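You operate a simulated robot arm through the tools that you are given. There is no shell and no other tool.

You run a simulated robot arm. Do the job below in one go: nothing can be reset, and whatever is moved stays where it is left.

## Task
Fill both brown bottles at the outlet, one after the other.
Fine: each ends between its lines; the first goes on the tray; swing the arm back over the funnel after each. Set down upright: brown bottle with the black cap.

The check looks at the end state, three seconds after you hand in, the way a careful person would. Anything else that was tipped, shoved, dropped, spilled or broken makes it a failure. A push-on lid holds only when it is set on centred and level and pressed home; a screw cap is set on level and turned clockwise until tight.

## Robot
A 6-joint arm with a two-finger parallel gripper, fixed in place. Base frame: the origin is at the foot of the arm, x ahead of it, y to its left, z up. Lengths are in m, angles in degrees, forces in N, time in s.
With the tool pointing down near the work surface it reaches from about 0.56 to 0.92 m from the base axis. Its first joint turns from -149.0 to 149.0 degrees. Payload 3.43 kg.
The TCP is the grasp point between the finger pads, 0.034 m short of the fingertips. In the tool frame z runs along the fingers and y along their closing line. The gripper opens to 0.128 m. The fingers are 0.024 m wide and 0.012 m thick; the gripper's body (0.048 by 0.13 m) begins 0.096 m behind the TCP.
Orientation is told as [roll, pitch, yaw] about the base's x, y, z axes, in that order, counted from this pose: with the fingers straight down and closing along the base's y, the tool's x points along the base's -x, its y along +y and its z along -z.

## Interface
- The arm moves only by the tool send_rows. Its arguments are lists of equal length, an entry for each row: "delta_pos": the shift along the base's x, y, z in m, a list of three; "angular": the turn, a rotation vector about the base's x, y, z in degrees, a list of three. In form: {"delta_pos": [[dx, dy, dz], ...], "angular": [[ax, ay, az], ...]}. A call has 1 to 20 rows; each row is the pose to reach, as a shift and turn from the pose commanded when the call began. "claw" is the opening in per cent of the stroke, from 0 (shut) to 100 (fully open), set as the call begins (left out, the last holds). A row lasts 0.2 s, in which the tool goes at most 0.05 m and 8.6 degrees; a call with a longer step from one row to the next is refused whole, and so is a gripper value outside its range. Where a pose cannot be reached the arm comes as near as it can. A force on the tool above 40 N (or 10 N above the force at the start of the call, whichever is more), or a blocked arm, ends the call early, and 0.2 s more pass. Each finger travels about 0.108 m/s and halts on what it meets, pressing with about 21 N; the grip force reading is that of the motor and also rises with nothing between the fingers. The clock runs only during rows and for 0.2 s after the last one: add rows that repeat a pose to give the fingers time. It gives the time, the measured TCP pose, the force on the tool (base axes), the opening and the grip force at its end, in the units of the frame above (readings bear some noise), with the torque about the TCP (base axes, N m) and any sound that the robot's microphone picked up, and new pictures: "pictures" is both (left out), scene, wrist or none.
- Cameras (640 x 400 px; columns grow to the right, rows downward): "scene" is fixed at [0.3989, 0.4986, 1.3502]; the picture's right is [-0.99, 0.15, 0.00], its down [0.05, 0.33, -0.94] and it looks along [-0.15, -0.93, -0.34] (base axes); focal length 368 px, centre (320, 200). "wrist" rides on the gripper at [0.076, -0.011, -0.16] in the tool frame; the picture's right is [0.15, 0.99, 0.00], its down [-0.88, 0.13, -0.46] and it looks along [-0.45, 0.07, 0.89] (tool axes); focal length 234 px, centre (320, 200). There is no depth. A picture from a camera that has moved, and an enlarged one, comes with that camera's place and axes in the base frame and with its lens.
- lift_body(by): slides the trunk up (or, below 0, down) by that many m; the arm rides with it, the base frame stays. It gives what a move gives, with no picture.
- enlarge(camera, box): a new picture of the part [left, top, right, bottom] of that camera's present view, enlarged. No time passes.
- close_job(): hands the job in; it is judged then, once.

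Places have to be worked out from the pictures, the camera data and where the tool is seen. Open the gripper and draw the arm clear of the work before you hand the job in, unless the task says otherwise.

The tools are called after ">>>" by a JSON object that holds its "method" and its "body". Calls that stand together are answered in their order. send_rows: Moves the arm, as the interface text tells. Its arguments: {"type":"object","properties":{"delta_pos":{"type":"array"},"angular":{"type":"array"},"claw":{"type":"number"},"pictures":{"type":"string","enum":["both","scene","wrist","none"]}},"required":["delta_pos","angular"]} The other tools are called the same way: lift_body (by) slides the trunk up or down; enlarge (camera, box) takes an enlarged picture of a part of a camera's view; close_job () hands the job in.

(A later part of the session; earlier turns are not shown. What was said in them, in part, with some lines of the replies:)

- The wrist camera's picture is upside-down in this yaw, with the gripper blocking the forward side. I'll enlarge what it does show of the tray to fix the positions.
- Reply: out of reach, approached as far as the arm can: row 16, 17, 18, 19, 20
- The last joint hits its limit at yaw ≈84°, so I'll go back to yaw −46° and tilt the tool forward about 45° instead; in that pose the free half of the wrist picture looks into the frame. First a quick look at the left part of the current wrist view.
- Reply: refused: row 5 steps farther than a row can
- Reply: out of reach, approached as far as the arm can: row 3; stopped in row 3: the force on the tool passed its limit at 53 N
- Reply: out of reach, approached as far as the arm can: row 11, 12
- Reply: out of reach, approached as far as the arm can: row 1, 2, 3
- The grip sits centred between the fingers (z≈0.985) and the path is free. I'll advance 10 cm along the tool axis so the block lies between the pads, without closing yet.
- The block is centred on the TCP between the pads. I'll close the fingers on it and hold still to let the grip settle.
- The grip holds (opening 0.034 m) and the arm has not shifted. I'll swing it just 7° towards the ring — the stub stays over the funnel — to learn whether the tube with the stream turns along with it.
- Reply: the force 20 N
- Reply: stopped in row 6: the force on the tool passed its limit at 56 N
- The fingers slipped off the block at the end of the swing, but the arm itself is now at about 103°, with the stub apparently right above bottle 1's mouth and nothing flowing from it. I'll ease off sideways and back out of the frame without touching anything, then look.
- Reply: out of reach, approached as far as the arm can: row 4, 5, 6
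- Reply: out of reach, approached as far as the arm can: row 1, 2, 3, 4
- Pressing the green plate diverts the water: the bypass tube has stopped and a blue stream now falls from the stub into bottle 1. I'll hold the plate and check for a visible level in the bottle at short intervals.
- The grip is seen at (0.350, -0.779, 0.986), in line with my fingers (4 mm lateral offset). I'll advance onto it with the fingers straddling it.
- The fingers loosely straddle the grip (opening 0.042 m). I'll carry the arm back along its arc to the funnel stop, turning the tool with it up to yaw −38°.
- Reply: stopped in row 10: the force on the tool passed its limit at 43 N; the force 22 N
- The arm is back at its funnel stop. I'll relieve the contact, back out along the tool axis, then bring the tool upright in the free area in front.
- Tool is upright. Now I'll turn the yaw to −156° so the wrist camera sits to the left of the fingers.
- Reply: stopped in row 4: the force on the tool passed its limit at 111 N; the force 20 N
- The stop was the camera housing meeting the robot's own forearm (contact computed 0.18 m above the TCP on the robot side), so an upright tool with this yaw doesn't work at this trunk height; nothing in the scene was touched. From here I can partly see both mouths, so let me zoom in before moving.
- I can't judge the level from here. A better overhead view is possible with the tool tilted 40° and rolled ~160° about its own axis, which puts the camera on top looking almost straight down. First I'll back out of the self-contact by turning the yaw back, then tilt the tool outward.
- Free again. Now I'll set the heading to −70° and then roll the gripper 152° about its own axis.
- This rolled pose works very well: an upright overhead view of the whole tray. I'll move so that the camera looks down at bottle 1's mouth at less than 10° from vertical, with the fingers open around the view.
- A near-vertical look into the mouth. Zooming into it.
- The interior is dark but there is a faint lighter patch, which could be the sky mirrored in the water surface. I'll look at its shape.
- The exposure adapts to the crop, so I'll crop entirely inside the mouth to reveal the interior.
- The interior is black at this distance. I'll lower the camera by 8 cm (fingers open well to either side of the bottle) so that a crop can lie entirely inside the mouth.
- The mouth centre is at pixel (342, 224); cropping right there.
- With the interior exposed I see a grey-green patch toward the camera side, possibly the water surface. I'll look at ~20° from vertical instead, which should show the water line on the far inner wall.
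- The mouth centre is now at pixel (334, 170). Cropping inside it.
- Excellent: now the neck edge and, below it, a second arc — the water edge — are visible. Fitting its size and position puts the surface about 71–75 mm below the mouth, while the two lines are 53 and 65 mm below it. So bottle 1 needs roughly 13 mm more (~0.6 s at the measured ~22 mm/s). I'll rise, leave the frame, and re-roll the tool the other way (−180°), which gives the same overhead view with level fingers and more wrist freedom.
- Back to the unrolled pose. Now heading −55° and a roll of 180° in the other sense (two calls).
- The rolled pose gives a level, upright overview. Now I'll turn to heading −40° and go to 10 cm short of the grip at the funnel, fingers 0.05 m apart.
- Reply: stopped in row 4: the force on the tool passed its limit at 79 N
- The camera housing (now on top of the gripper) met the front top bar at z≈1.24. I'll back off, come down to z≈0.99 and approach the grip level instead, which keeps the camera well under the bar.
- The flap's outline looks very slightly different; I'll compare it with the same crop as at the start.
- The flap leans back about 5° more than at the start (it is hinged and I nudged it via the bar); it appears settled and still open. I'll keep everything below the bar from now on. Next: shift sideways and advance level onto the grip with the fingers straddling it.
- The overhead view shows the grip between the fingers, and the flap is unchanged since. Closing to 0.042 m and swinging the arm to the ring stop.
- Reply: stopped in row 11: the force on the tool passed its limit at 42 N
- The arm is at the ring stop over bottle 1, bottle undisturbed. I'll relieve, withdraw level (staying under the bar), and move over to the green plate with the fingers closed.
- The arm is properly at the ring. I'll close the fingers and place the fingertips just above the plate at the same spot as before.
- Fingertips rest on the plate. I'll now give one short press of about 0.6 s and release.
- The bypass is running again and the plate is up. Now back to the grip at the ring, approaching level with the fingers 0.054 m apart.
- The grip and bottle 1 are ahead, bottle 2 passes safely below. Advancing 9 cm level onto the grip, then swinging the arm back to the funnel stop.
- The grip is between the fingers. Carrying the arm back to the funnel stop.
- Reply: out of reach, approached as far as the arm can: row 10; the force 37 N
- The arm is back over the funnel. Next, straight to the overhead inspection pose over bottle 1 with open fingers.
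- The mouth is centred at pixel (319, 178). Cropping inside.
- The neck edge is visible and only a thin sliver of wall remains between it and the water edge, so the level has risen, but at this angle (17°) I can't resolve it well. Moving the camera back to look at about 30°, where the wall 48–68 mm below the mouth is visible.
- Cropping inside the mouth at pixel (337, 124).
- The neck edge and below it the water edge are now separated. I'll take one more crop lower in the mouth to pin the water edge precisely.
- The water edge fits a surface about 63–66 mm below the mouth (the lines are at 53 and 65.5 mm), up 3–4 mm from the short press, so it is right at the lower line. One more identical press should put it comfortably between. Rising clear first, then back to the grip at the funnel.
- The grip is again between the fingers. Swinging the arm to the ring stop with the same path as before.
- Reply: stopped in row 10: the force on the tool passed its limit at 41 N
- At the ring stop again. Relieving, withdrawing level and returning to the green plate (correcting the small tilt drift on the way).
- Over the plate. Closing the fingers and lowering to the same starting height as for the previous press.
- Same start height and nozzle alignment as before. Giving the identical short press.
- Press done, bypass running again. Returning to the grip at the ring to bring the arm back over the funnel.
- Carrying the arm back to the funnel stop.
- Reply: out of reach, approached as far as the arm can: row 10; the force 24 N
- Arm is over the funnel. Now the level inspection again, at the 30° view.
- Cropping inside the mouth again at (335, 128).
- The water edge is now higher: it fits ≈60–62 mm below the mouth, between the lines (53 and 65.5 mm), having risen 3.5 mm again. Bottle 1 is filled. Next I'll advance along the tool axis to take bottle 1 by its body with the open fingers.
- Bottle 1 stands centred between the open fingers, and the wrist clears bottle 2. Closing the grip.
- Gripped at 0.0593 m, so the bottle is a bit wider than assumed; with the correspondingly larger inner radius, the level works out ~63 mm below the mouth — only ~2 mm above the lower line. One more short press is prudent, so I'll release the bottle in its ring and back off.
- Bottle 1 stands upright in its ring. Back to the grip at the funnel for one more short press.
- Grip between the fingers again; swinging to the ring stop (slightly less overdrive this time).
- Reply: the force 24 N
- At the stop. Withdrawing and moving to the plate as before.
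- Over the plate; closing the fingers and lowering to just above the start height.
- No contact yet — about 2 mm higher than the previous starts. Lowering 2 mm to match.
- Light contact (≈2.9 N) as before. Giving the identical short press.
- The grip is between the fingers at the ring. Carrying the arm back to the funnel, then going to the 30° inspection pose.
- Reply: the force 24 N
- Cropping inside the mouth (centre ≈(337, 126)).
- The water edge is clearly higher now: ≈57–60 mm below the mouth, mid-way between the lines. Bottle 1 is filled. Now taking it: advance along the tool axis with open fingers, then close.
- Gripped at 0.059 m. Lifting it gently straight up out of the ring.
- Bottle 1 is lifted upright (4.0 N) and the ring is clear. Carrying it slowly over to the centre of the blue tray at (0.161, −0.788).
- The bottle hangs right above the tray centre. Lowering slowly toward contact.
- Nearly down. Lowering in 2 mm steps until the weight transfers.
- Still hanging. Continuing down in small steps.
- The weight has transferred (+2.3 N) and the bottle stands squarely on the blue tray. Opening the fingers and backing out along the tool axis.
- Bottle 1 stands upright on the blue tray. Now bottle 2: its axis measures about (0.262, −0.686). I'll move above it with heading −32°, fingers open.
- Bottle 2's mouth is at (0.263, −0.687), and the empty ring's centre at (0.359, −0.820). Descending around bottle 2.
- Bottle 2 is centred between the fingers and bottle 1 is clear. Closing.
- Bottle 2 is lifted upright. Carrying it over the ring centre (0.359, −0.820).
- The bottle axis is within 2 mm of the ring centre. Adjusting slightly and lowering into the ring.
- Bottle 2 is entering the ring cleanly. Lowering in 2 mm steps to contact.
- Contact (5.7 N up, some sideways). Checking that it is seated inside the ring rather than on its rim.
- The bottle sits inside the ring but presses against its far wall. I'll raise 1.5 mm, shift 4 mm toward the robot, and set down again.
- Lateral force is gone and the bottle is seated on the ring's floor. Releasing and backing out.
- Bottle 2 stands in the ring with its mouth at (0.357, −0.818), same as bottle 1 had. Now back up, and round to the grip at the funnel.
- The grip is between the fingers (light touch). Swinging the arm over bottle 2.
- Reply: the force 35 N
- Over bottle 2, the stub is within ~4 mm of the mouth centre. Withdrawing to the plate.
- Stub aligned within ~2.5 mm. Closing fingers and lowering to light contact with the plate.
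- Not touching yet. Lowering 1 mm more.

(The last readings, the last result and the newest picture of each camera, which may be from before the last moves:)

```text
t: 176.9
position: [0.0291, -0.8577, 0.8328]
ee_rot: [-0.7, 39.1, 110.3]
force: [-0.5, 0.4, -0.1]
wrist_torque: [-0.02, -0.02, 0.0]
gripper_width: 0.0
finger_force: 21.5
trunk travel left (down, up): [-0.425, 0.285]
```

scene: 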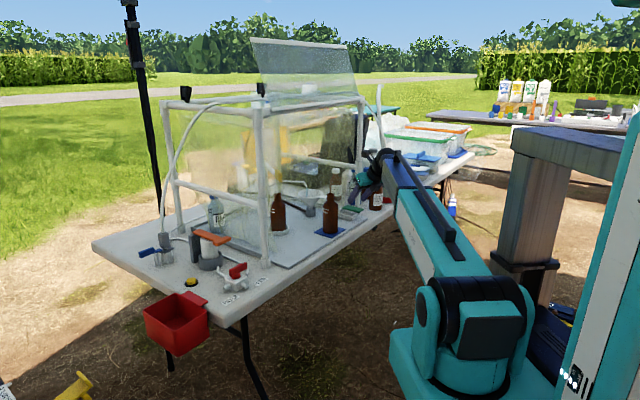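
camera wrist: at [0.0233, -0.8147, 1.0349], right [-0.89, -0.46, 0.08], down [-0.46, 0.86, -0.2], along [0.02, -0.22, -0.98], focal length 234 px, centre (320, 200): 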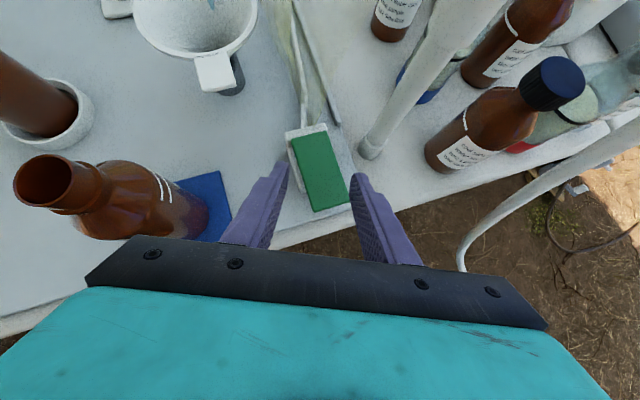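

>>> {"method": "send_rows", "body": {"delta_pos": [[0, 0, -0.001], [0, 0, -0.001]], "angular": [[0, 0, 0], [0, 0, 0]], "claw": 0, "pictures": "none"}}

```text
t: 177.5
position: [0.0287, -0.8584, 0.8315]
ee_rot: [-0.6, 39.2, 110.3]
force: [1.1, -0.4, 3.0]
wrist_torque: [-0.05, -0.03, -0.02]
gripper_width: 0.0
finger_force: 20.2
trunk travel left (down, up): [-0.425, 0.285]
```

Light contact as for the earlier presses (3.0 N). Starting the long press: down and hold about 1 s, then check the stream.

>>> {"method": "send_rows", "body": {"delta_pos": [[0, 0, -0.0164], [0, 0, -0.0164], [0, 0, -0.0164], [0, 0, -0.0164], [0, 0, -0.0164]], "angular": [[0, 0, 0], [0, 0, 0], [0, 0, 0], [0, 0, 0], [0, 0, 0]], "claw": 0, "pictures": "none"}}

>>> {"method": "enlarge", "body": {"camera": "scene", "box": [255, 155, 335, 235]}}

>>> {"method": "enlarge", "body": {"camera": "scene", "box": [265, 170, 290, 205]}}

```text
t: 178.7
position: [0.0296, -0.8583, 0.816]
ee_rot: [-0.6, 39.3, 110.3]
force: [-0.6, -3.7, 12.7]
wrist_torque: [-0.28, -0.09, -0.06]
gripper_width: 0.0
finger_force: 20.7
trunk travel left (down, up): [-0.425, 0.285]
```

```text
5.00 times, centred on (295, 195) of scene
camera zoom: at [0.3989, 0.4986, 1.3502], right [-0.99, 0.15, 0.0], down [0.05, 0.33, -0.94], along [-0.15, -0.93, -0.34], focal length 1842 px, centre (445, 225)
```

zoom: 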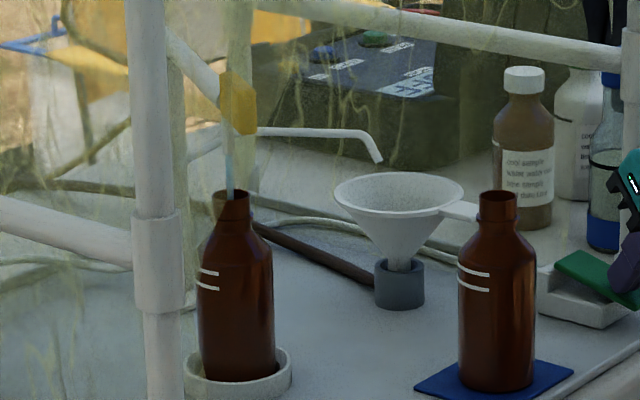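

```text
11.43 times, centred on (278, 188) of scene
camera zoom: at [0.3989, 0.4986, 1.3502], right [-0.99, 0.15, 0.0], down [0.05, 0.33, -0.94], along [-0.15, -0.93, -0.34], focal length 4211 px, centre (806, 343)
```

zoom: 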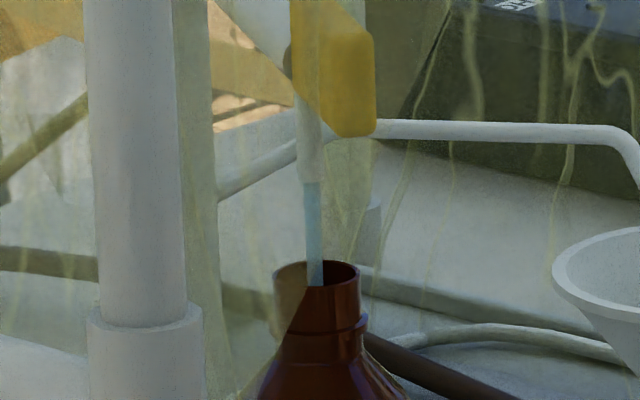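

Water is running into bottle 2's mouth. Holding another 2.6 s.

>>> {"method": "send_rows", "body": {"delta_pos": [[0, 0, 0], [0, 0, 0], [0, 0, 0], [0, 0, 0], [0, 0, 0], [0, 0, 0], [0, 0, 0], [0, 0, 0], [0, 0, 0], [0, 0, 0], [0, 0, 0], [0, 0, 0]], "angular": [[0, 0, 0], [0, 0, 0], [0, 0, 0], [0, 0, 0], [0, 0, 0], [0, 0, 0], [0, 0, 0], [0, 0, 0], [0, 0, 0], [0, 0, 0], [0, 0, 0], [0, 0, 0]], "claw": 0, "pictures": "none"}}

>>> {"method": "send_rows", "body": {"delta_pos": [[0, 0, 0.01], [0, 0, 0.0364], [0, 0.01, 0.0764]], "angular": [[0, 0, 0], [0, 0, 0], [0, 0, 0]], "claw": 0, "pictures": "scene"}}

>>> {"method": "enlarge", "body": {"camera": "scene", "box": [255, 155, 375, 235]}}

```text
t: 181.3
position: [0.0308, -0.8584, 0.816]
ee_rot: [-0.7, 39.2, 110.3]
force: [-2.5, 0.7, 13.6]
wrist_torque: [-0.12, -0.04, 0.0]
gripper_width: 0.0003
finger_force: 21.3
trunk travel left (down, up): [-0.425, 0.285]
```

```text
t: 182.1
position: [0.0281, -0.8486, 0.8904]
ee_rot: [-0.6, 39.0, 110.3]
force: [0.1, -0.4, -0.1]
wrist_torque: [0.0, 0.02, -0.01]
gripper_width: 0.0001
finger_force: 21.4
trunk travel left (down, up): [-0.425, 0.285]
```

scene: 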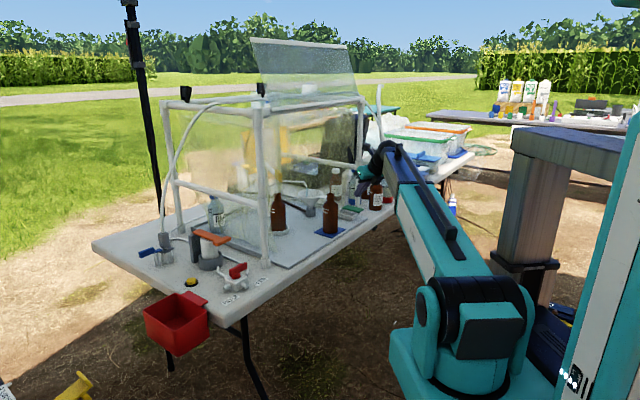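

```text
5.00 times, centred on (315, 195) of scene
camera zoom: at [0.3989, 0.4986, 1.3502], right [-0.99, 0.15, 0.0], down [0.05, 0.33, -0.94], along [-0.15, -0.93, -0.34], focal length 1842 px, centre (345, 225)
```

zoom: 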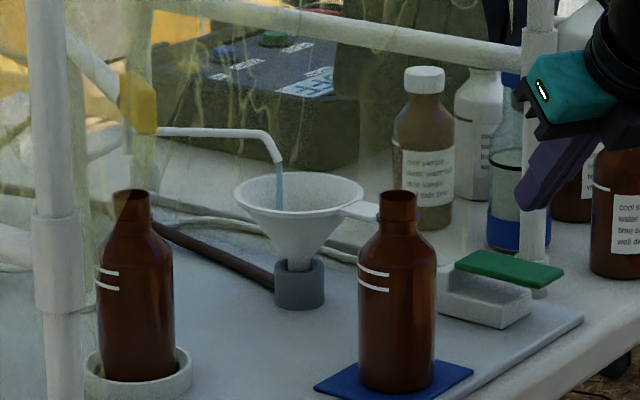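

Flow is off again and everything looks in order. By my calibration the level should be near the lower line, so I'll give one of the short (+3.4 mm) presses now: first back to light contact.

>>> {"method": "send_rows", "body": {"delta_pos": [[0, -0.01, -0.02], [0, -0.01, -0.045], [0, -0.01, -0.06], [0, -0.01, -0.06]], "angular": [[0, 0, 0], [0, 0, 0], [0, 0, 0], [0, 0, 0]], "claw": 0, "pictures": "none"}}

>>> {"method": "send_rows", "body": {"delta_pos": [[0, 0, -0.0164], [0, 0, -0.0164], [0, 0, -0.0164], [0, 0, -0.0064], [0, 0, 0.02], [0, 0.01, 0.06]], "angular": [[0, 0, 0], [0, 0, 0], [0, 0, 0], [0, 0, 0], [0, 0, 0], [0, 0, 0]], "claw": 0, "pictures": "none"}}

>>> {"method": "send_rows", "body": {"delta_pos": [[0.0, 0.01, 0.04], [0.02, 0.03, 0.072], [0.055, 0.055, 0.093], [0.095, 0.075, 0.093], [0.138, 0.098, 0.093], [0.183, 0.118, 0.093], [0.228, 0.133, 0.093], [0.267, 0.1386, 0.093], [0.285, 0.116, 0.093], [0.303, 0.093, 0.092], [0.3205, 0.0705, 0.092], [0.3205, 0.0705, 0.092]], "angular": [[0, 0, 0], [0, 0, 2], [0, 0, 5], [0, 0, 8], [0, 0, 11], [0, 0, 14], [0, 0, 17.8], [0, 0, 17.8], [0, 0, 17.8], [0, 0, 17.8], [0, 0, 17.8], [0, 0, 17.8]], "claw": 42, "pictures": "wrist"}}

>>> {"method": "enlarge", "body": {"camera": "wrist", "box": [240, 80, 400, 240]}}

```text
t: 183.1
position: [0.0282, -0.8596, 0.8318]
ee_rot: [-0.6, 39.3, 110.3]
force: [-0.7, -0.1, 2.2]
wrist_torque: [-0.02, -0.01, 0.02]
gripper_width: 0.0001
finger_force: 20.8
trunk travel left (down, up): [-0.425, 0.285]
```

```text
t: 184.5
position: [0.026, -0.8474, 0.8935]
ee_rot: [-0.6, 39.1, 110.3]
force: [-0.2, 0.6, -0.4]
wrist_torque: [0.01, -0.01, 0.04]
gripper_width: 0.0
finger_force: 20.7
trunk travel left (down, up): [-0.425, 0.285]
```

```text
t: 187.1
position: [0.349, -0.7803, 0.9808]
ee_rot: [-0.6, 39.3, 128.1]
force: [0.7, 0.0, 0.1]
wrist_torque: [-0.02, 0.01, 0.02]
gripper_width: 0.0537
finger_force: 0.1
trunk travel left (down, up): [-0.425, 0.285]
camera wrist: at [0.3314, -0.7407, 1.1535], right [-0.7, -0.7, 0.08], down [-0.7, 0.68, -0.2], along [0.09, -0.2, -0.98], focal length 234 px, centre (320, 200)
```

wrist: 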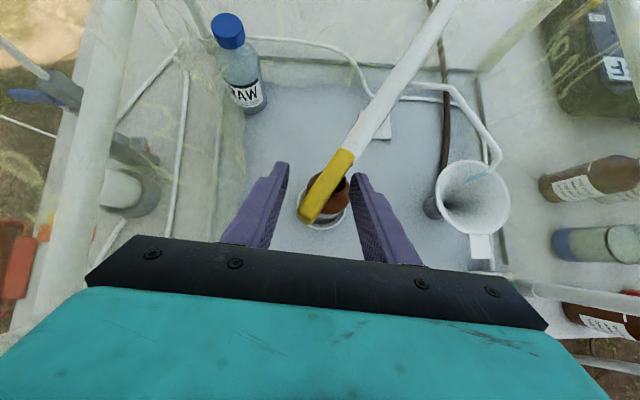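

```text
2.50 times, centred on (320, 160) of wrist
camera zoom: at [0.3314, -0.7407, 1.1535], right [-0.7, -0.7, 0.08], down [-0.7, 0.68, -0.2], along [0.09, -0.2, -0.98], focal length 585 px, centre (320, 300)
```

zoom: 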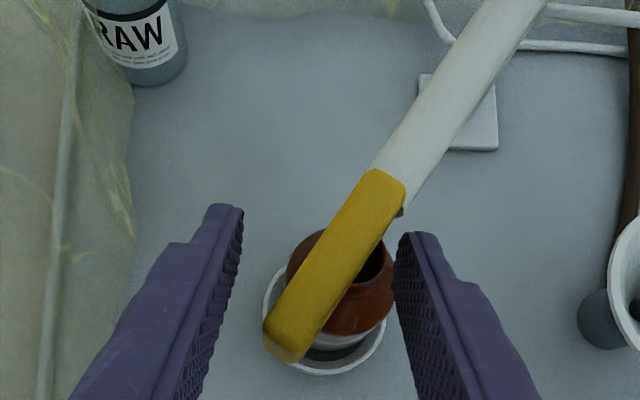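

The grip is between the fingers. Swinging the arm back over the funnel, then to the inspection pose.

>>> {"method": "send_rows", "body": {"delta_pos": [[0, 0, 0.003], [-0.028, -0.0115, 0.004], [-0.0574, -0.0253, 0.004], [-0.0848, -0.0431, 0.004], [-0.1095, -0.0645, 0.004], [-0.1309, -0.0892, 0.004], [-0.1487, -0.1166, 0.004], [-0.1625, -0.1461, 0.004], [-0.172, -0.1774, 0.004], [-0.1754, -0.1885, 0.004]], "angular": [[0, 0, 0], [0, 0, 1.5], [0, 0, 3], [0, 0, 4.5], [0, 0, 6], [0, 0, 7.5], [0, 0, 9], [0, 0, 10.5], [0, 0, 12], [0, 0, 12]], "claw": 33, "pictures": "wrist"}}

>>> {"method": "send_rows", "body": {"delta_pos": [[0.002, 0.015, 0.0], [-0.035, 0.045, 0.0], [-0.07, 0.075, 0.0], [-0.07, 0.12, 0.0], [-0.05, 0.16, 0.0], [-0.012, 0.187, 0.0], [0.033, 0.203, 0.0], [0.078, 0.213, 0.0], [0.12, 0.209, 0.0], [0.1475, 0.195, -0.01], [0.1525, 0.191, -0.045], [0.1525, 0.191, -0.09], [0.1525, 0.191, -0.09]], "angular": [[0, 0, 0], [0, 0, 0], [0, 0, 0], [0, 0, -2], [0, 0, -4], [0, 0, -6], [0, 0, -8], [0, 0, -10], [0, 0, -12], [0, 0, -12.3], [0, 0, -12.3], [0, 0, -12.3], [0, 0, -12.3]], "claw": 100, "pictures": "wrist"}}

>>> {"method": "enlarge", "body": {"camera": "wrist", "box": [290, 90, 370, 170]}}

>>> {"method": "enlarge", "body": {"camera": "scene", "box": [240, 130, 380, 240]}}

```text
t: 189.3
position: [0.1721, -0.9616, 0.986]
ee_rot: [-0.7, 39.0, 140.3]
force: [-2.8, 25.1, -3.0]
wrist_torque: [0.29, 0.06, 0.92]
gripper_width: 0.0525
finger_force: 8.9
trunk travel left (down, up): [-0.425, 0.285]
camera wrist: at [0.1472, -0.927, 1.1591], right [-0.54, -0.84, 0.08], down [-0.83, 0.52, -0.2], along [0.13, -0.18, -0.98], focal length 234 px, centre (320, 200)
```

wrist: 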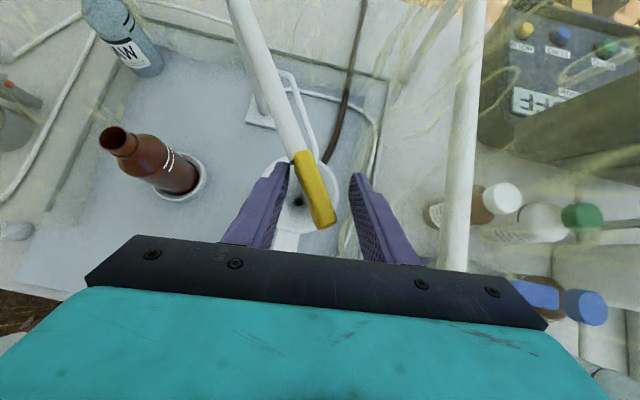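

```text
t: 192.1
position: [0.3259, -0.7752, 0.8955]
ee_rot: [-0.6, 39.2, 127.8]
force: [-1.0, 0.2, 0.5]
wrist_torque: [-0.03, 0.03, 0.01]
gripper_width: 0.1283
finger_force: 0.1
trunk travel left (down, up): [-0.425, 0.285]
camera wrist: at [0.3085, -0.7366, 1.068], right [-0.71, -0.7, 0.08], down [-0.7, 0.68, -0.2], along [0.09, -0.2, -0.98], focal length 234 px, centre (320, 200)
```

wrist: 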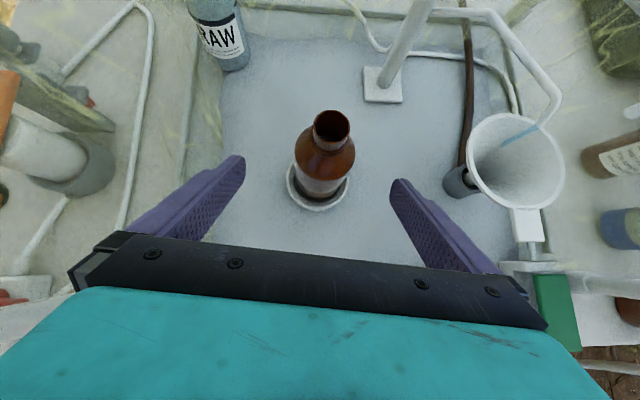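

```text
5.00 times, centred on (330, 130) of wrist
camera zoom: at [0.3085, -0.7366, 1.068], right [-0.71, -0.7, 0.08], down [-0.7, 0.68, -0.2], along [0.09, -0.2, -0.98], focal length 1171 px, centre (270, 550)
```

zoom: 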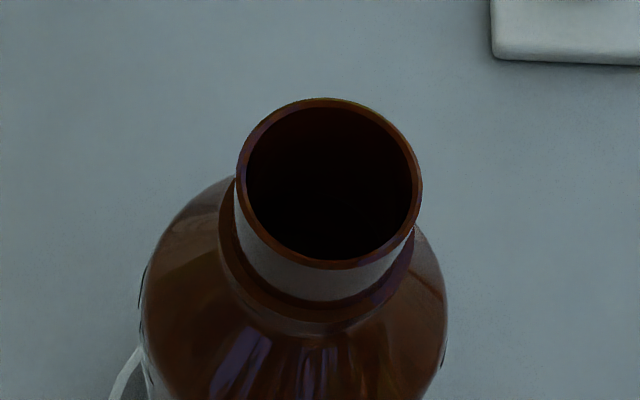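

```text
3.64 times, centred on (310, 185) of scene
camera zoom: at [0.3989, 0.4986, 1.3502], right [-0.99, 0.15, 0.0], down [0.05, 0.33, -0.94], along [-0.15, -0.93, -0.34], focal length 1340 px, centre (356, 254)
```

zoom: 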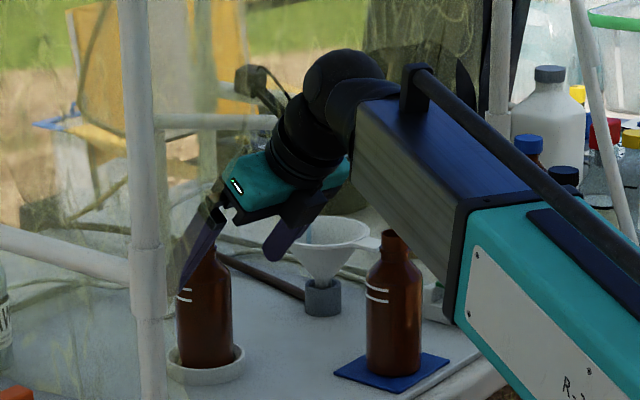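

Cropping into bottle 2's mouth (centre ≈(332, 127)).

>>> {"method": "enlarge", "body": {"camera": "wrist", "box": [320, 127, 344, 137]}}

>>> {"method": "enlarge", "body": {"camera": "wrist", "box": [320, 122, 344, 132]}}

```text
16.00 times, centred on (332, 132) of wrist
camera zoom: at [0.3085, -0.7366, 1.068], right [-0.71, -0.7, 0.08], down [-0.7, 0.68, -0.2], along [0.09, -0.2, -0.98], focal length 3747 px, centre (128, 1288)
```

zoom: 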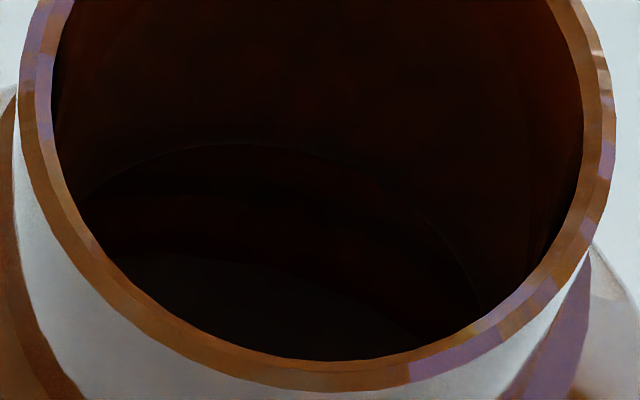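

```text
16.00 times, centred on (332, 127) of wrist
camera zoom: at [0.3085, -0.7366, 1.068], right [-0.71, -0.7, 0.08], down [-0.7, 0.68, -0.2], along [0.09, -0.2, -0.98], focal length 3747 px, centre (128, 1368)
```

zoom: 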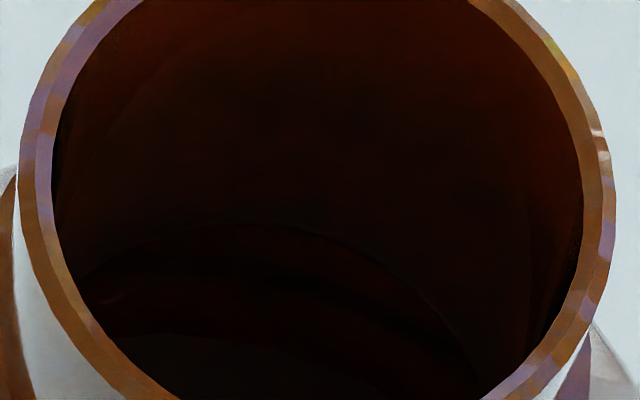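

Bottle 2's surface fits ≈64–67 mm below the mouth — right at the lower line, so two more short presses (as bottle 1 got) are needed. Going back up and round to the grip.

>>> {"method": "send_rows", "body": {"delta_pos": [[0.0, 0.005, 0.045], [-0.01, 0.015, 0.0905]], "angular": [[0, 0, 0], [0, 0, 0]], "claw": 100, "pictures": "none"}}

>>> {"method": "send_rows", "body": {"delta_pos": [[-0.04, 0.015, 0.0], [-0.085, 0.02, 0.0], [-0.13, 0.015, 0.0], [-0.172, 0.0, 0.0], [-0.206, -0.03, 0.0], [-0.231, -0.07, 0.0], [-0.243, -0.109, 0.0], [-0.218, -0.131, 0.0], [-0.191, -0.154, -0.001], [-0.166, -0.176, -0.002], [-0.139, -0.199, -0.002], [-0.139, -0.199, -0.002]], "angular": [[0, 0, 0], [0, 0, 2], [0, 0, 4], [0, 0, 6], [0, 0, 8], [0, 0, 10], [0, 0, 11.6], [0, 0, 11.6], [0, 0, 11.6], [0, 0, 11.6], [0, 0, 11.6], [0, 0, 11.6]], "claw": 42, "pictures": "wrist"}}

>>> {"method": "enlarge", "body": {"camera": "wrist", "box": [240, 80, 400, 240]}}

```text
t: 192.7
position: [0.3151, -0.7616, 0.9875]
ee_rot: [-0.6, 39.2, 127.8]
force: [-0.1, 0.0, 1.2]
wrist_torque: [-0.03, -0.03, 0.02]
gripper_width: 0.1278
finger_force: 0.1
trunk travel left (down, up): [-0.425, 0.285]
```

```text
t: 195.3
position: [0.1778, -0.9569, 0.9861]
ee_rot: [-0.7, 39.2, 139.4]
force: [0.9, 0.0, 0.0]
wrist_torque: [-0.05, -0.02, -0.01]
gripper_width: 0.0537
finger_force: 0.0
trunk travel left (down, up): [-0.425, 0.285]
camera wrist: at [0.1524, -0.9223, 1.1589], right [-0.55, -0.83, 0.08], down [-0.82, 0.53, -0.2], along [0.12, -0.18, -0.98], focal length 234 px, centre (320, 200)
```

wrist: 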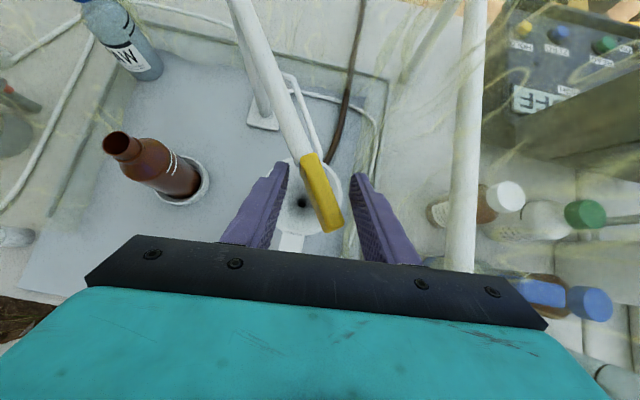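

```text
2.50 times, centred on (320, 160) of wrist
camera zoom: at [0.1524, -0.9223, 1.1589], right [-0.55, -0.83, 0.08], down [-0.82, 0.53, -0.2], along [0.12, -0.18, -0.98], focal length 585 px, centre (320, 300)
```

zoom: 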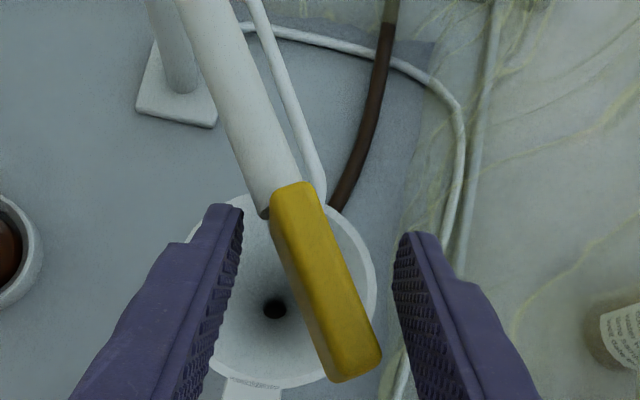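

Swinging the arm to bottle 2 again, then to the plate.

>>> {"method": "send_rows", "body": {"delta_pos": [[0, 0, 0], [0.0085, 0.032, 0], [0.022, 0.0615, 0], [0.0398, 0.089, 0], [0.0612, 0.1137, 0], [0.0859, 0.1351, 0], [0.1133, 0.1529, 0], [0.1428, 0.1667, 0], [0.1721, 0.1757, 0], [0.1855, 0.1787, 0]], "angular": [[0, 0, 0], [0, 0, -1.3], [0, 0, -2.6], [0, 0, -3.9], [0, 0, -5.2], [0, 0, -6.5], [0, 0, -7.8], [0, 0, -9.1], [0, 0, -10.4], [0, 0, -11]], "claw": 33, "pictures": "wrist"}}

>>> {"method": "enlarge", "body": {"camera": "scene", "box": [255, 155, 305, 205]}}

```text
t: 197.5
position: [0.3548, -0.7819, 0.9886]
ee_rot: [-0.4, 38.9, 128.0]
force: [-31.7, 4.5, -5.3]
wrist_torque: [0.21, 0.44, -1.24]
gripper_width: 0.055
finger_force: 10.9
trunk travel left (down, up): [-0.425, 0.285]
camera wrist: at [0.3376, -0.743, 1.162], right [-0.71, -0.7, 0.09], down [-0.7, 0.68, -0.2], along [0.08, -0.2, -0.98], focal length 234 px, centre (320, 200)
```

wrist: 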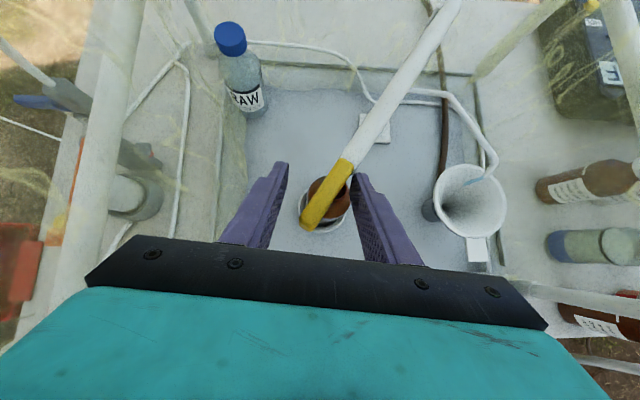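

```text
8.00 times, centred on (280, 180) of scene
camera zoom: at [0.3989, 0.4986, 1.3502], right [-0.99, 0.15, 0.0], down [0.05, 0.33, -0.94], along [-0.15, -0.93, -0.34], focal length 2948 px, centre (640, 360)
```

zoom: 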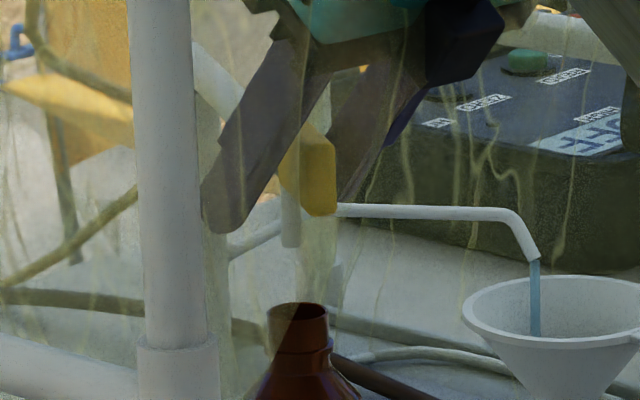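

>>> {"method": "send_rows", "body": {"delta_pos": [[-0.018, 0.0, 0.0], [-0.042, 0.03, 0.0], [-0.067, 0.06, 0.0], [-0.105, 0.06, 0.0], [-0.15, 0.045, 0.0], [-0.195, 0.03, 0.0], [-0.238, 0.01, 0.0], [-0.273, -0.015, -0.015], [-0.304, -0.04, -0.043], [-0.323, -0.065, -0.08], [-0.3346, -0.0793, -0.115], [-0.3346, -0.0793, -0.1236], [-0.3346, -0.0793, -0.1236]], "angular": [[0, 0, 0], [0, 0, 0], [0, 0, 0], [0, 0, -3], [0, 0, -6], [0, 0, -9], [0, 0, -12], [0, 0, -15], [0, 0, -18], [0, 0, -18], [0, 0, -18], [0, 0, -18], [0, 0, -18]], "claw": 42, "pictures": "none"}}

>>> {"method": "send_rows", "body": {"delta_pos": [[0.0, 0.0, 0.0], [0.0, 0.0, -0.012], [0.0, 0.0, -0.024], [0.0, 0.0, -0.03], [0.0, 0.0, -0.03]], "angular": [[0, 0, 0], [0, 0, 0], [0, 0, 0], [0, 0, 0], [0, 0, 0]], "claw": 0, "pictures": "none"}}

>>> {"method": "enlarge", "body": {"camera": "scene", "box": [255, 155, 375, 235]}}

```text
t: 200.3
position: [0.0281, -0.8587, 0.8626]
ee_rot: [-0.6, 39.2, 110.4]
force: [-0.2, 0.8, 0.0]
wrist_torque: [-0.01, 0.01, -0.03]
gripper_width: 0.0535
finger_force: 0.0
trunk travel left (down, up): [-0.425, 0.285]
```

```text
t: 201.5
position: [0.0274, -0.8601, 0.8337]
ee_rot: [-0.5, 39.1, 110.3]
force: [0.3, -0.8, -0.4]
wrist_torque: [0.0, 0.04, 0.0]
gripper_width: 0.0001
finger_force: 21.0
trunk travel left (down, up): [-0.425, 0.285]
```

```text
5.00 times, centred on (315, 195) of scene
camera zoom: at [0.3989, 0.4986, 1.3502], right [-0.99, 0.15, 0.0], down [0.05, 0.33, -0.94], along [-0.15, -0.93, -0.34], focal length 1842 px, centre (345, 225)
```

zoom: 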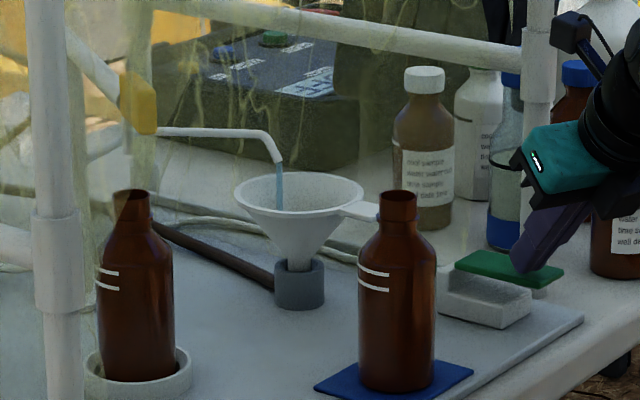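

Arm is over bottle 2 and the fingers are just above the plate. Feeling for light contact.

>>> {"method": "send_rows", "body": {"delta_pos": [[0.001, 0.0015, -0.002], [0.001, 0.0015, -0.002]], "angular": [[0, 0, 0], [0, 0, 0]], "claw": 0, "pictures": "none"}}

```text
t: 202.1
position: [0.0285, -0.8577, 0.8314]
ee_rot: [-0.6, 39.3, 110.3]
force: [0.3, -1.6, 1.5]
wrist_torque: [-0.05, -0.01, -0.03]
gripper_width: 0.0001
finger_force: 20.8
trunk travel left (down, up): [-0.425, 0.285]
```

Light contact. Two identical short presses, one after the other, returning to contact height in between.

>>> {"method": "send_rows", "body": {"delta_pos": [[0, 0, -0.0164], [0, 0, -0.0164], [0, 0, -0.0164], [0, 0, -0.0064], [0, 0, 0.005], [0, 0, 0.0], [0, 0, 0.0]], "angular": [[0, 0, 0], [0, 0, 0], [0, 0, 0], [0, 0, 0], [0, 0, 0], [0, 0, 0], [0, 0, 0]], "claw": 0, "pictures": "none"}}

>>> {"method": "send_rows", "body": {"delta_pos": [[0, 0, -0.0164], [0, 0, -0.0164], [0, 0, -0.0164], [0, 0, -0.0064], [0, 0, 0.02], [0, 0.01, 0.06]], "angular": [[0, 0, 0], [0, 0, 0], [0, 0, 0], [0, 0, 0], [0, 0, 0], [0, 0, 0]], "claw": 0, "pictures": "none"}}

>>> {"method": "send_rows", "body": {"delta_pos": [[0.0, 0.01, 0.04], [0.02, 0.03, 0.072], [0.055, 0.055, 0.093], [0.095, 0.075, 0.093], [0.138, 0.098, 0.093], [0.183, 0.118, 0.093], [0.228, 0.133, 0.093], [0.267, 0.1386, 0.093], [0.285, 0.116, 0.093], [0.303, 0.093, 0.093], [0.3205, 0.0705, 0.093], [0.3205, 0.0705, 0.093]], "angular": [[0, 0, 0], [0, 0, 2], [0, 0, 5], [0, 0, 8], [0, 0, 11], [0, 0, 14], [0, 0, 17.8], [0, 0, 17.8], [0, 0, 17.8], [0, 0, 17.8], [0, 0, 17.8], [0, 0, 17.8]], "claw": 42, "pictures": "wrist"}}

>>> {"method": "enlarge", "body": {"camera": "wrist", "box": [240, 80, 400, 240]}}

```text
t: 203.7
position: [0.0299, -0.8586, 0.8309]
ee_rot: [-0.6, 39.1, 110.5]
force: [-1.7, 0.3, 2.0]
wrist_torque: [-0.03, 0.05, 0.02]
gripper_width: 0.0001
finger_force: 21.1
trunk travel left (down, up): [-0.425, 0.285]
```

```text
t: 205.1
position: [0.0274, -0.8441, 0.8934]
ee_rot: [-0.6, 39.2, 110.5]
force: [0.4, -0.3, 0.1]
wrist_torque: [-0.01, 0.0, 0.01]
gripper_width: 0.0
finger_force: 21.4
trunk travel left (down, up): [-0.425, 0.285]
```

```text
t: 207.7
position: [0.3508, -0.7777, 0.9821]
ee_rot: [-0.5, 39.2, 128.2]
force: [0.2, 0.3, 0.2]
wrist_torque: [0.01, 0.02, -0.02]
gripper_width: 0.0538
finger_force: 0.0
trunk travel left (down, up): [-0.425, 0.285]
camera wrist: at [0.3321, -0.7376, 1.1563], right [-0.7, -0.71, 0.08], down [-0.71, 0.68, -0.2], along [0.09, -0.2, -0.98], focal length 234 px, centre (320, 200)
```

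wrist: 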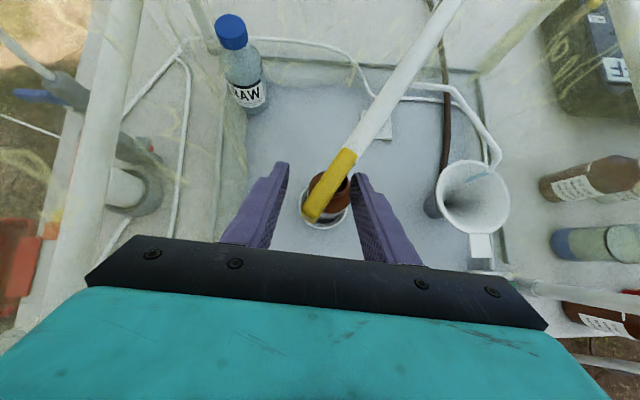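

```text
2.50 times, centred on (320, 160) of wrist
camera zoom: at [0.3321, -0.7376, 1.1563], right [-0.7, -0.71, 0.08], down [-0.71, 0.68, -0.2], along [0.09, -0.2, -0.98], focal length 585 px, centre (320, 300)
```

zoom: 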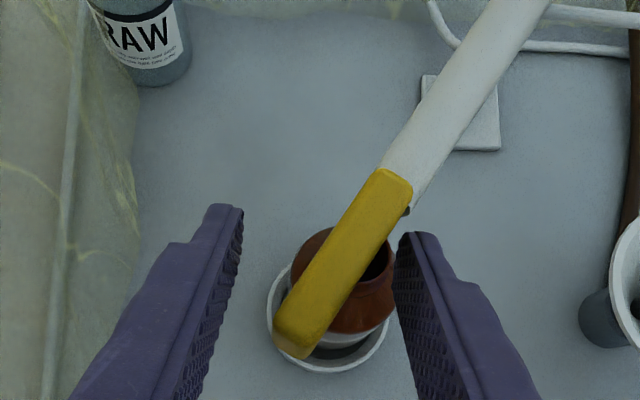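

Both presses done; grip between the fingers at the ring. Bringing the arm back over the funnel and going to inspect.

>>> {"method": "send_rows", "body": {"delta_pos": [[0, 0, 0.003], [-0.0298, -0.0125, 0.004], [-0.0592, -0.0263, 0.004], [-0.0866, -0.0441, 0.004], [-0.1113, -0.0655, 0.004], [-0.1327, -0.0902, 0.004], [-0.1505, -0.1176, 0.004], [-0.1643, -0.1471, 0.004], [-0.1738, -0.1784, 0.004], [-0.1772, -0.1905, 0.004]], "angular": [[0, 0, 0], [0, 0, 1.5], [0, 0, 3], [0, 0, 4.5], [0, 0, 6], [0, 0, 7.5], [0, 0, 9], [0, 0, 10.5], [0, 0, 12], [0, 0, 12]], "claw": 33, "pictures": "wrist"}}

>>> {"method": "send_rows", "body": {"delta_pos": [[0.002, 0.015, 0.0], [-0.035, 0.045, 0.0], [-0.07, 0.075, 0.0], [-0.07, 0.12, 0.0], [-0.05, 0.16, 0.0], [-0.012, 0.187, 0.0], [0.033, 0.203, 0.0], [0.078, 0.213, 0.0], [0.12, 0.209, 0.0], [0.1475, 0.195, -0.01], [0.1525, 0.191, -0.045], [0.1525, 0.191, -0.09], [0.1525, 0.191, -0.09]], "angular": [[0, 0, 0], [0, 0, 0], [0, 0, 0], [0, 0, -2], [0, 0, -4], [0, 0, -6], [0, 0, -8], [0, 0, -10], [0, 0, -12], [0, 0, -12.3], [0, 0, -12.3], [0, 0, -12.3], [0, 0, -12.3]], "claw": 100, "pictures": "wrist"}}

>>> {"method": "enlarge", "body": {"camera": "wrist", "box": [320, 125, 344, 135]}}

>>> {"method": "enlarge", "body": {"camera": "scene", "box": [240, 130, 380, 240]}}

```text
t: 209.9
position: [0.1711, -0.9603, 0.9881]
ee_rot: [-0.8, 39.0, 140.4]
force: [-0.3, 25.7, -4.1]
wrist_torque: [0.28, -0.13, 1.05]
gripper_width: 0.0537
finger_force: 9.5
out of reach, approached as far as the arm can: row 10
trunk travel left (down, up): [-0.425, 0.285]
camera wrist: at [0.1448, -0.9265, 1.1602], right [-0.54, -0.84, 0.08], down [-0.83, 0.51, -0.2], along [0.13, -0.18, -0.98], focal length 234 px, centre (320, 200)
```

wrist: 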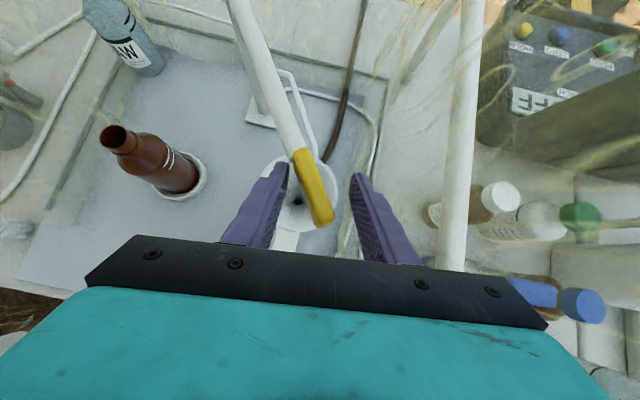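

```text
t: 212.7
position: [0.3264, -0.7745, 0.8947]
ee_rot: [-0.6, 39.2, 127.9]
force: [0.3, 0.3, -0.9]
wrist_torque: [0.0, -0.01, -0.02]
gripper_width: 0.1277
finger_force: 0.1
trunk travel left (down, up): [-0.425, 0.285]
camera wrist: at [0.3089, -0.7349, 1.0677], right [-0.71, -0.7, 0.08], down [-0.7, 0.68, -0.2], along [0.09, -0.2, -0.98], focal length 234 px, centre (320, 200)
```

wrist: 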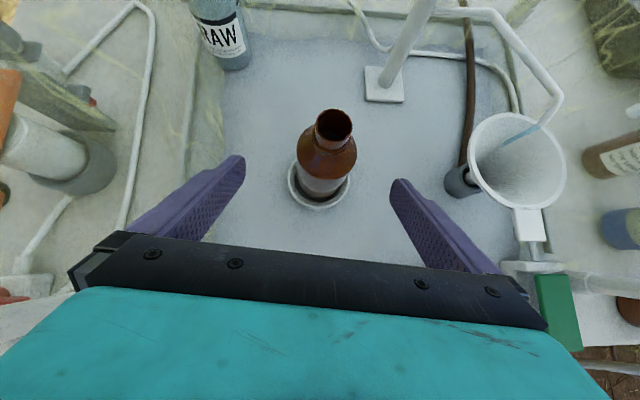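

```text
16.00 times, centred on (332, 130) of wrist
camera zoom: at [0.3089, -0.7349, 1.0677], right [-0.71, -0.7, 0.08], down [-0.7, 0.68, -0.2], along [0.09, -0.2, -0.98], focal length 3747 px, centre (128, 1320)
```

zoom: 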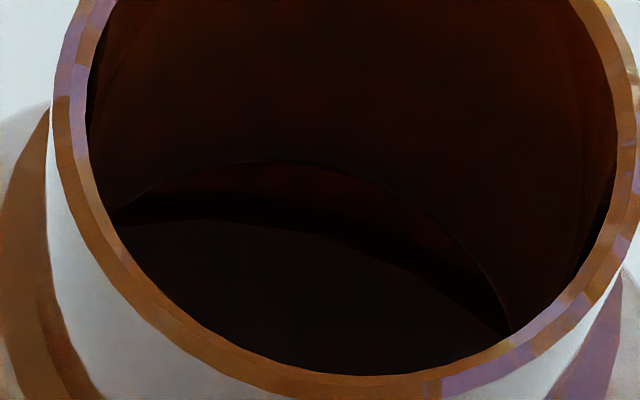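

```text
3.64 times, centred on (310, 185) of scene
camera zoom: at [0.3989, 0.4986, 1.3502], right [-0.99, 0.15, 0.0], down [0.05, 0.33, -0.94], along [-0.15, -0.93, -0.34], focal length 1340 px, centre (356, 254)
```

zoom: 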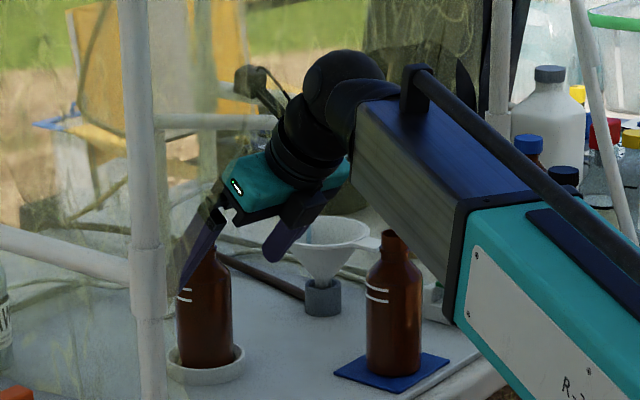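

The picture matches bottle 1's final one (water edge the same distance below the neck edge): ≈57–60 mm below the mouth, between the lines. Both bottles are filled and the arm is back over the funnel. I'll now withdraw carefully and clear the work area.

>>> {"method": "send_rows", "body": {"delta_pos": [[0.0, 0.005, 0.045], [-0.01, 0.015, 0.09], [-0.05, 0.03, 0.09], [-0.095, 0.035, 0.09], [-0.14, 0.04, 0.09], [-0.18, 0.055, 0.09], [-0.215, 0.08, 0.09], [-0.24, 0.11, 0.095], [-0.255, 0.14, 0.11], [-0.265, 0.155, 0.14], [-0.265, 0.155, 0.14]], "angular": [[0, 0, 0], [0, 0, 0], [0, 0, 0], [0, 0, 0], [0, 0, 0], [0, 0, 0], [0, 0, 0], [0, 0, 0], [0, 0, 0], [0, 0, 0], [0, 0, 0]], "claw": 100, "pictures": "both"}}

>>> {"method": "enlarge", "body": {"camera": "scene", "box": [240, 130, 440, 260]}}

>>> {"method": "enlarge", "body": {"camera": "scene", "box": [150, 30, 390, 180]}}

>>> {"method": "enlarge", "body": {"camera": "scene", "box": [260, 150, 340, 200]}}

```text
t: 215.1
position: [0.0574, -0.6149, 1.04]
ee_rot: [-0.6, 39.1, 127.9]
force: [0.0, 0.0, -0.3]
wrist_torque: [-0.01, -0.08, 0.0]
gripper_width: 0.1282
finger_force: 0.0
trunk travel left (down, up): [-0.425, 0.285]
camera wrist: at [0.039, -0.5759, 1.2121], right [-0.71, -0.7, 0.08], down [-0.7, 0.68, -0.2], along [0.09, -0.2, -0.98], focal length 234 px, centre (320, 200)
```

scene: 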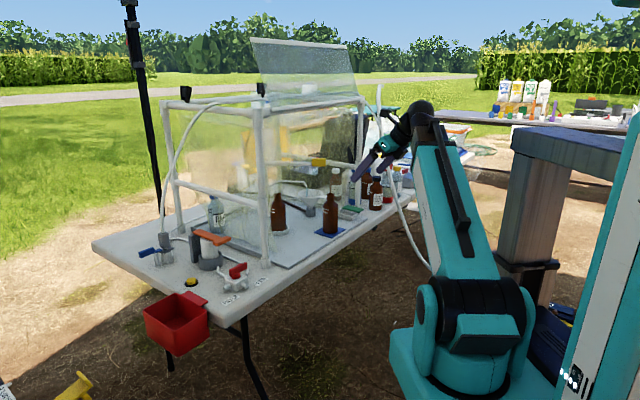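
wrist: 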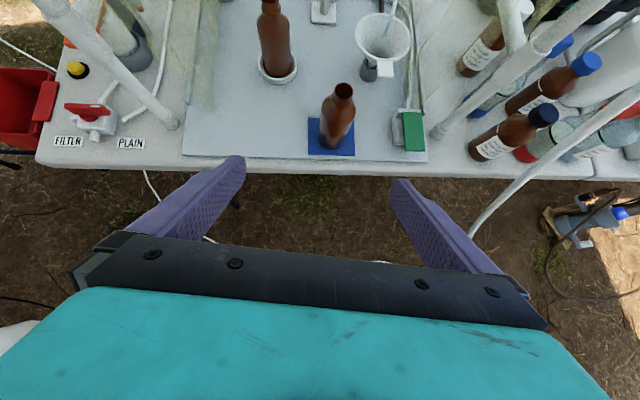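

```text
3.08 times, centred on (340, 195) of scene
camera zoom: at [0.3989, 0.4986, 1.3502], right [-0.99, 0.15, 0.0], down [0.05, 0.33, -0.94], along [-0.15, -0.93, -0.34], focal length 1134 px, centre (258, 215)
```

zoom: 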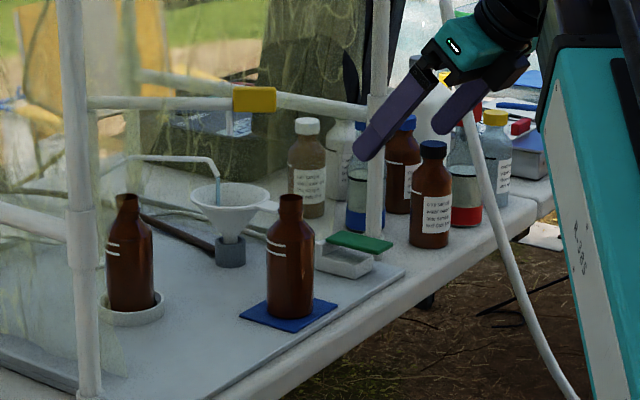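

```text
2.67 times, centred on (270, 105) of scene
camera zoom: at [0.3989, 0.4986, 1.3502], right [-0.99, 0.15, 0.0], down [0.05, 0.33, -0.94], along [-0.15, -0.93, -0.34], focal length 982 px, centre (453, 453)
```

zoom: 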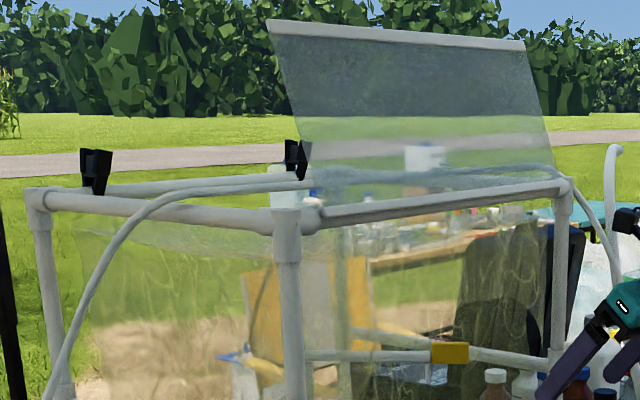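

```text
8.00 times, centred on (300, 175) of scene
camera zoom: at [0.3989, 0.4986, 1.3502], right [-0.99, 0.15, 0.0], down [0.05, 0.33, -0.94], along [-0.15, -0.93, -0.34], focal length 2948 px, centre (480, 400)
```

zoom: 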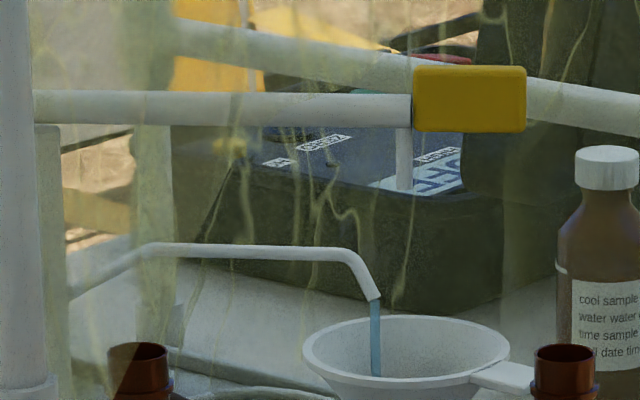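

Everything is in place: the arm is exactly at its original spot over the funnel, the bypass runs into the funnel, bottle 1 on the blue tray, bottle 2 in the ring, the black-capped bottle upright. One last check of the line heights relative to the mouth on bottle 1 before handing in.

>>> {"method": "enlarge", "body": {"camera": "scene", "box": [315, 188, 347, 240]}}

>>> {"method": "enlarge", "body": {"camera": "scene", "box": [320, 188, 344, 214]}}

>>> {"method": "enlarge", "body": {"camera": "wrist", "box": [300, 70, 370, 160]}}

```text
7.69 times, centred on (331, 214) of scene
camera zoom: at [0.3989, 0.4986, 1.3502], right [-0.99, 0.15, 0.0], down [0.05, 0.33, -0.94], along [-0.15, -0.93, -0.34], focal length 2834 px, centre (235, 92)
```

zoom: 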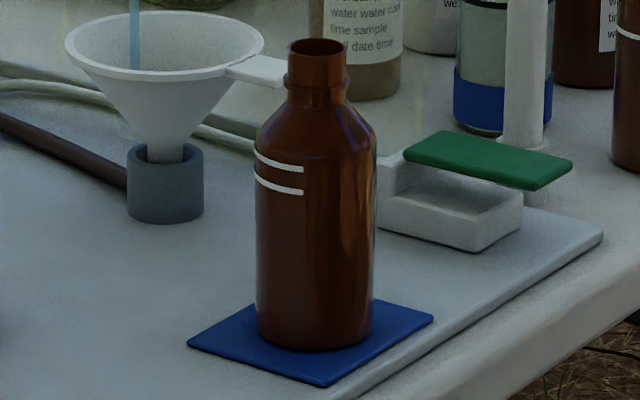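

```text
15.38 times, centred on (332, 201) of scene
camera zoom: at [0.3989, 0.4986, 1.3502], right [-0.99, 0.15, 0.0], down [0.05, 0.33, -0.94], along [-0.15, -0.93, -0.34], focal length 5668 px, centre (135, 185)
```

zoom: 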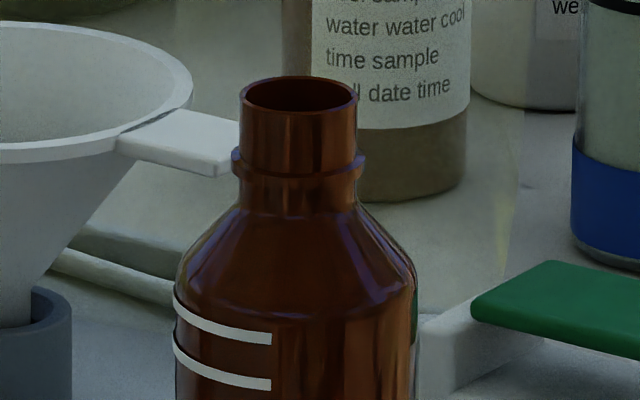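

```text
4.44 times, centred on (335, 115) of wrist
camera zoom: at [0.039, -0.5759, 1.2121], right [-0.71, -0.7, 0.08], down [-0.7, 0.68, -0.2], along [0.09, -0.2, -0.98], focal length 1041 px, centre (253, 578)
```

zoom: 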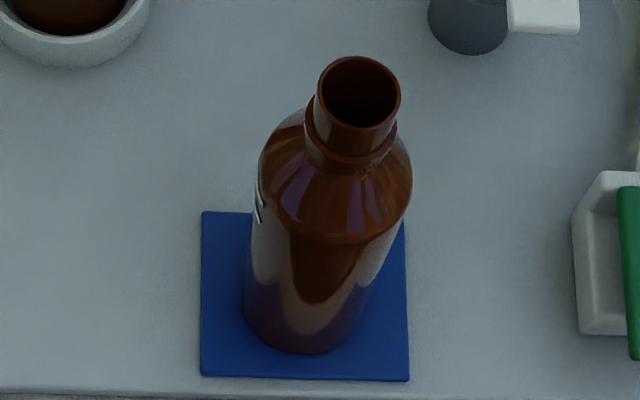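

The lines measure 53 and 65 mm below the mouth. The two water-edge views agree on a surface ≈57–58 mm below it in bottle 1, and bottle 2's picture is the same, so both are between their lines. The gripper is open and clear of the work, so I'm handing in.

>>> {"method": "close_job", "body": {}}

```text
The job is handed in.
```

I've handed the job in. Both brown bottles are filled between their lines, by my measurements. I judged the levels from the wrist camera looking down each mouth, because the water line can't be seen through the brown glass.

- **Levels:** the lines are about 53 and 65 mm below the mouth. The water in each bottle is about 57–60 mm below it, so each should clear its lines by roughly 4–5 mm.
- **How it fills:** water runs from the swing arm's nozzle only while the green plate is pressed. Otherwise it runs into the funnel, as it does now. I saw no spills.
- **First bottle:** I took "the tray" to be the blue plate. The first bottle stands upright on it.
- **Second bottle:** it stands upright in the white ring where it was filled.
- **Swing arm:** it is back at its starting place over the funnel.
- **Black-capped brown bottle:** I took that line to mean it must end upright. I never touched it, and it is still standing.

**Contacts along the way:** I bumped the frame twice and the robot's own arm once.
- The gripper touched the right front post early on. Nothing looked moved.
- The camera housing hit the robot's forearm. Nothing in the scene was involved.
- The camera housing then touched the front top bar. After that the clear flap leaned back about 5° (1.5–2 cm at its top edge) more than at the start. I left it there, because trying to push it back risked moving it further.
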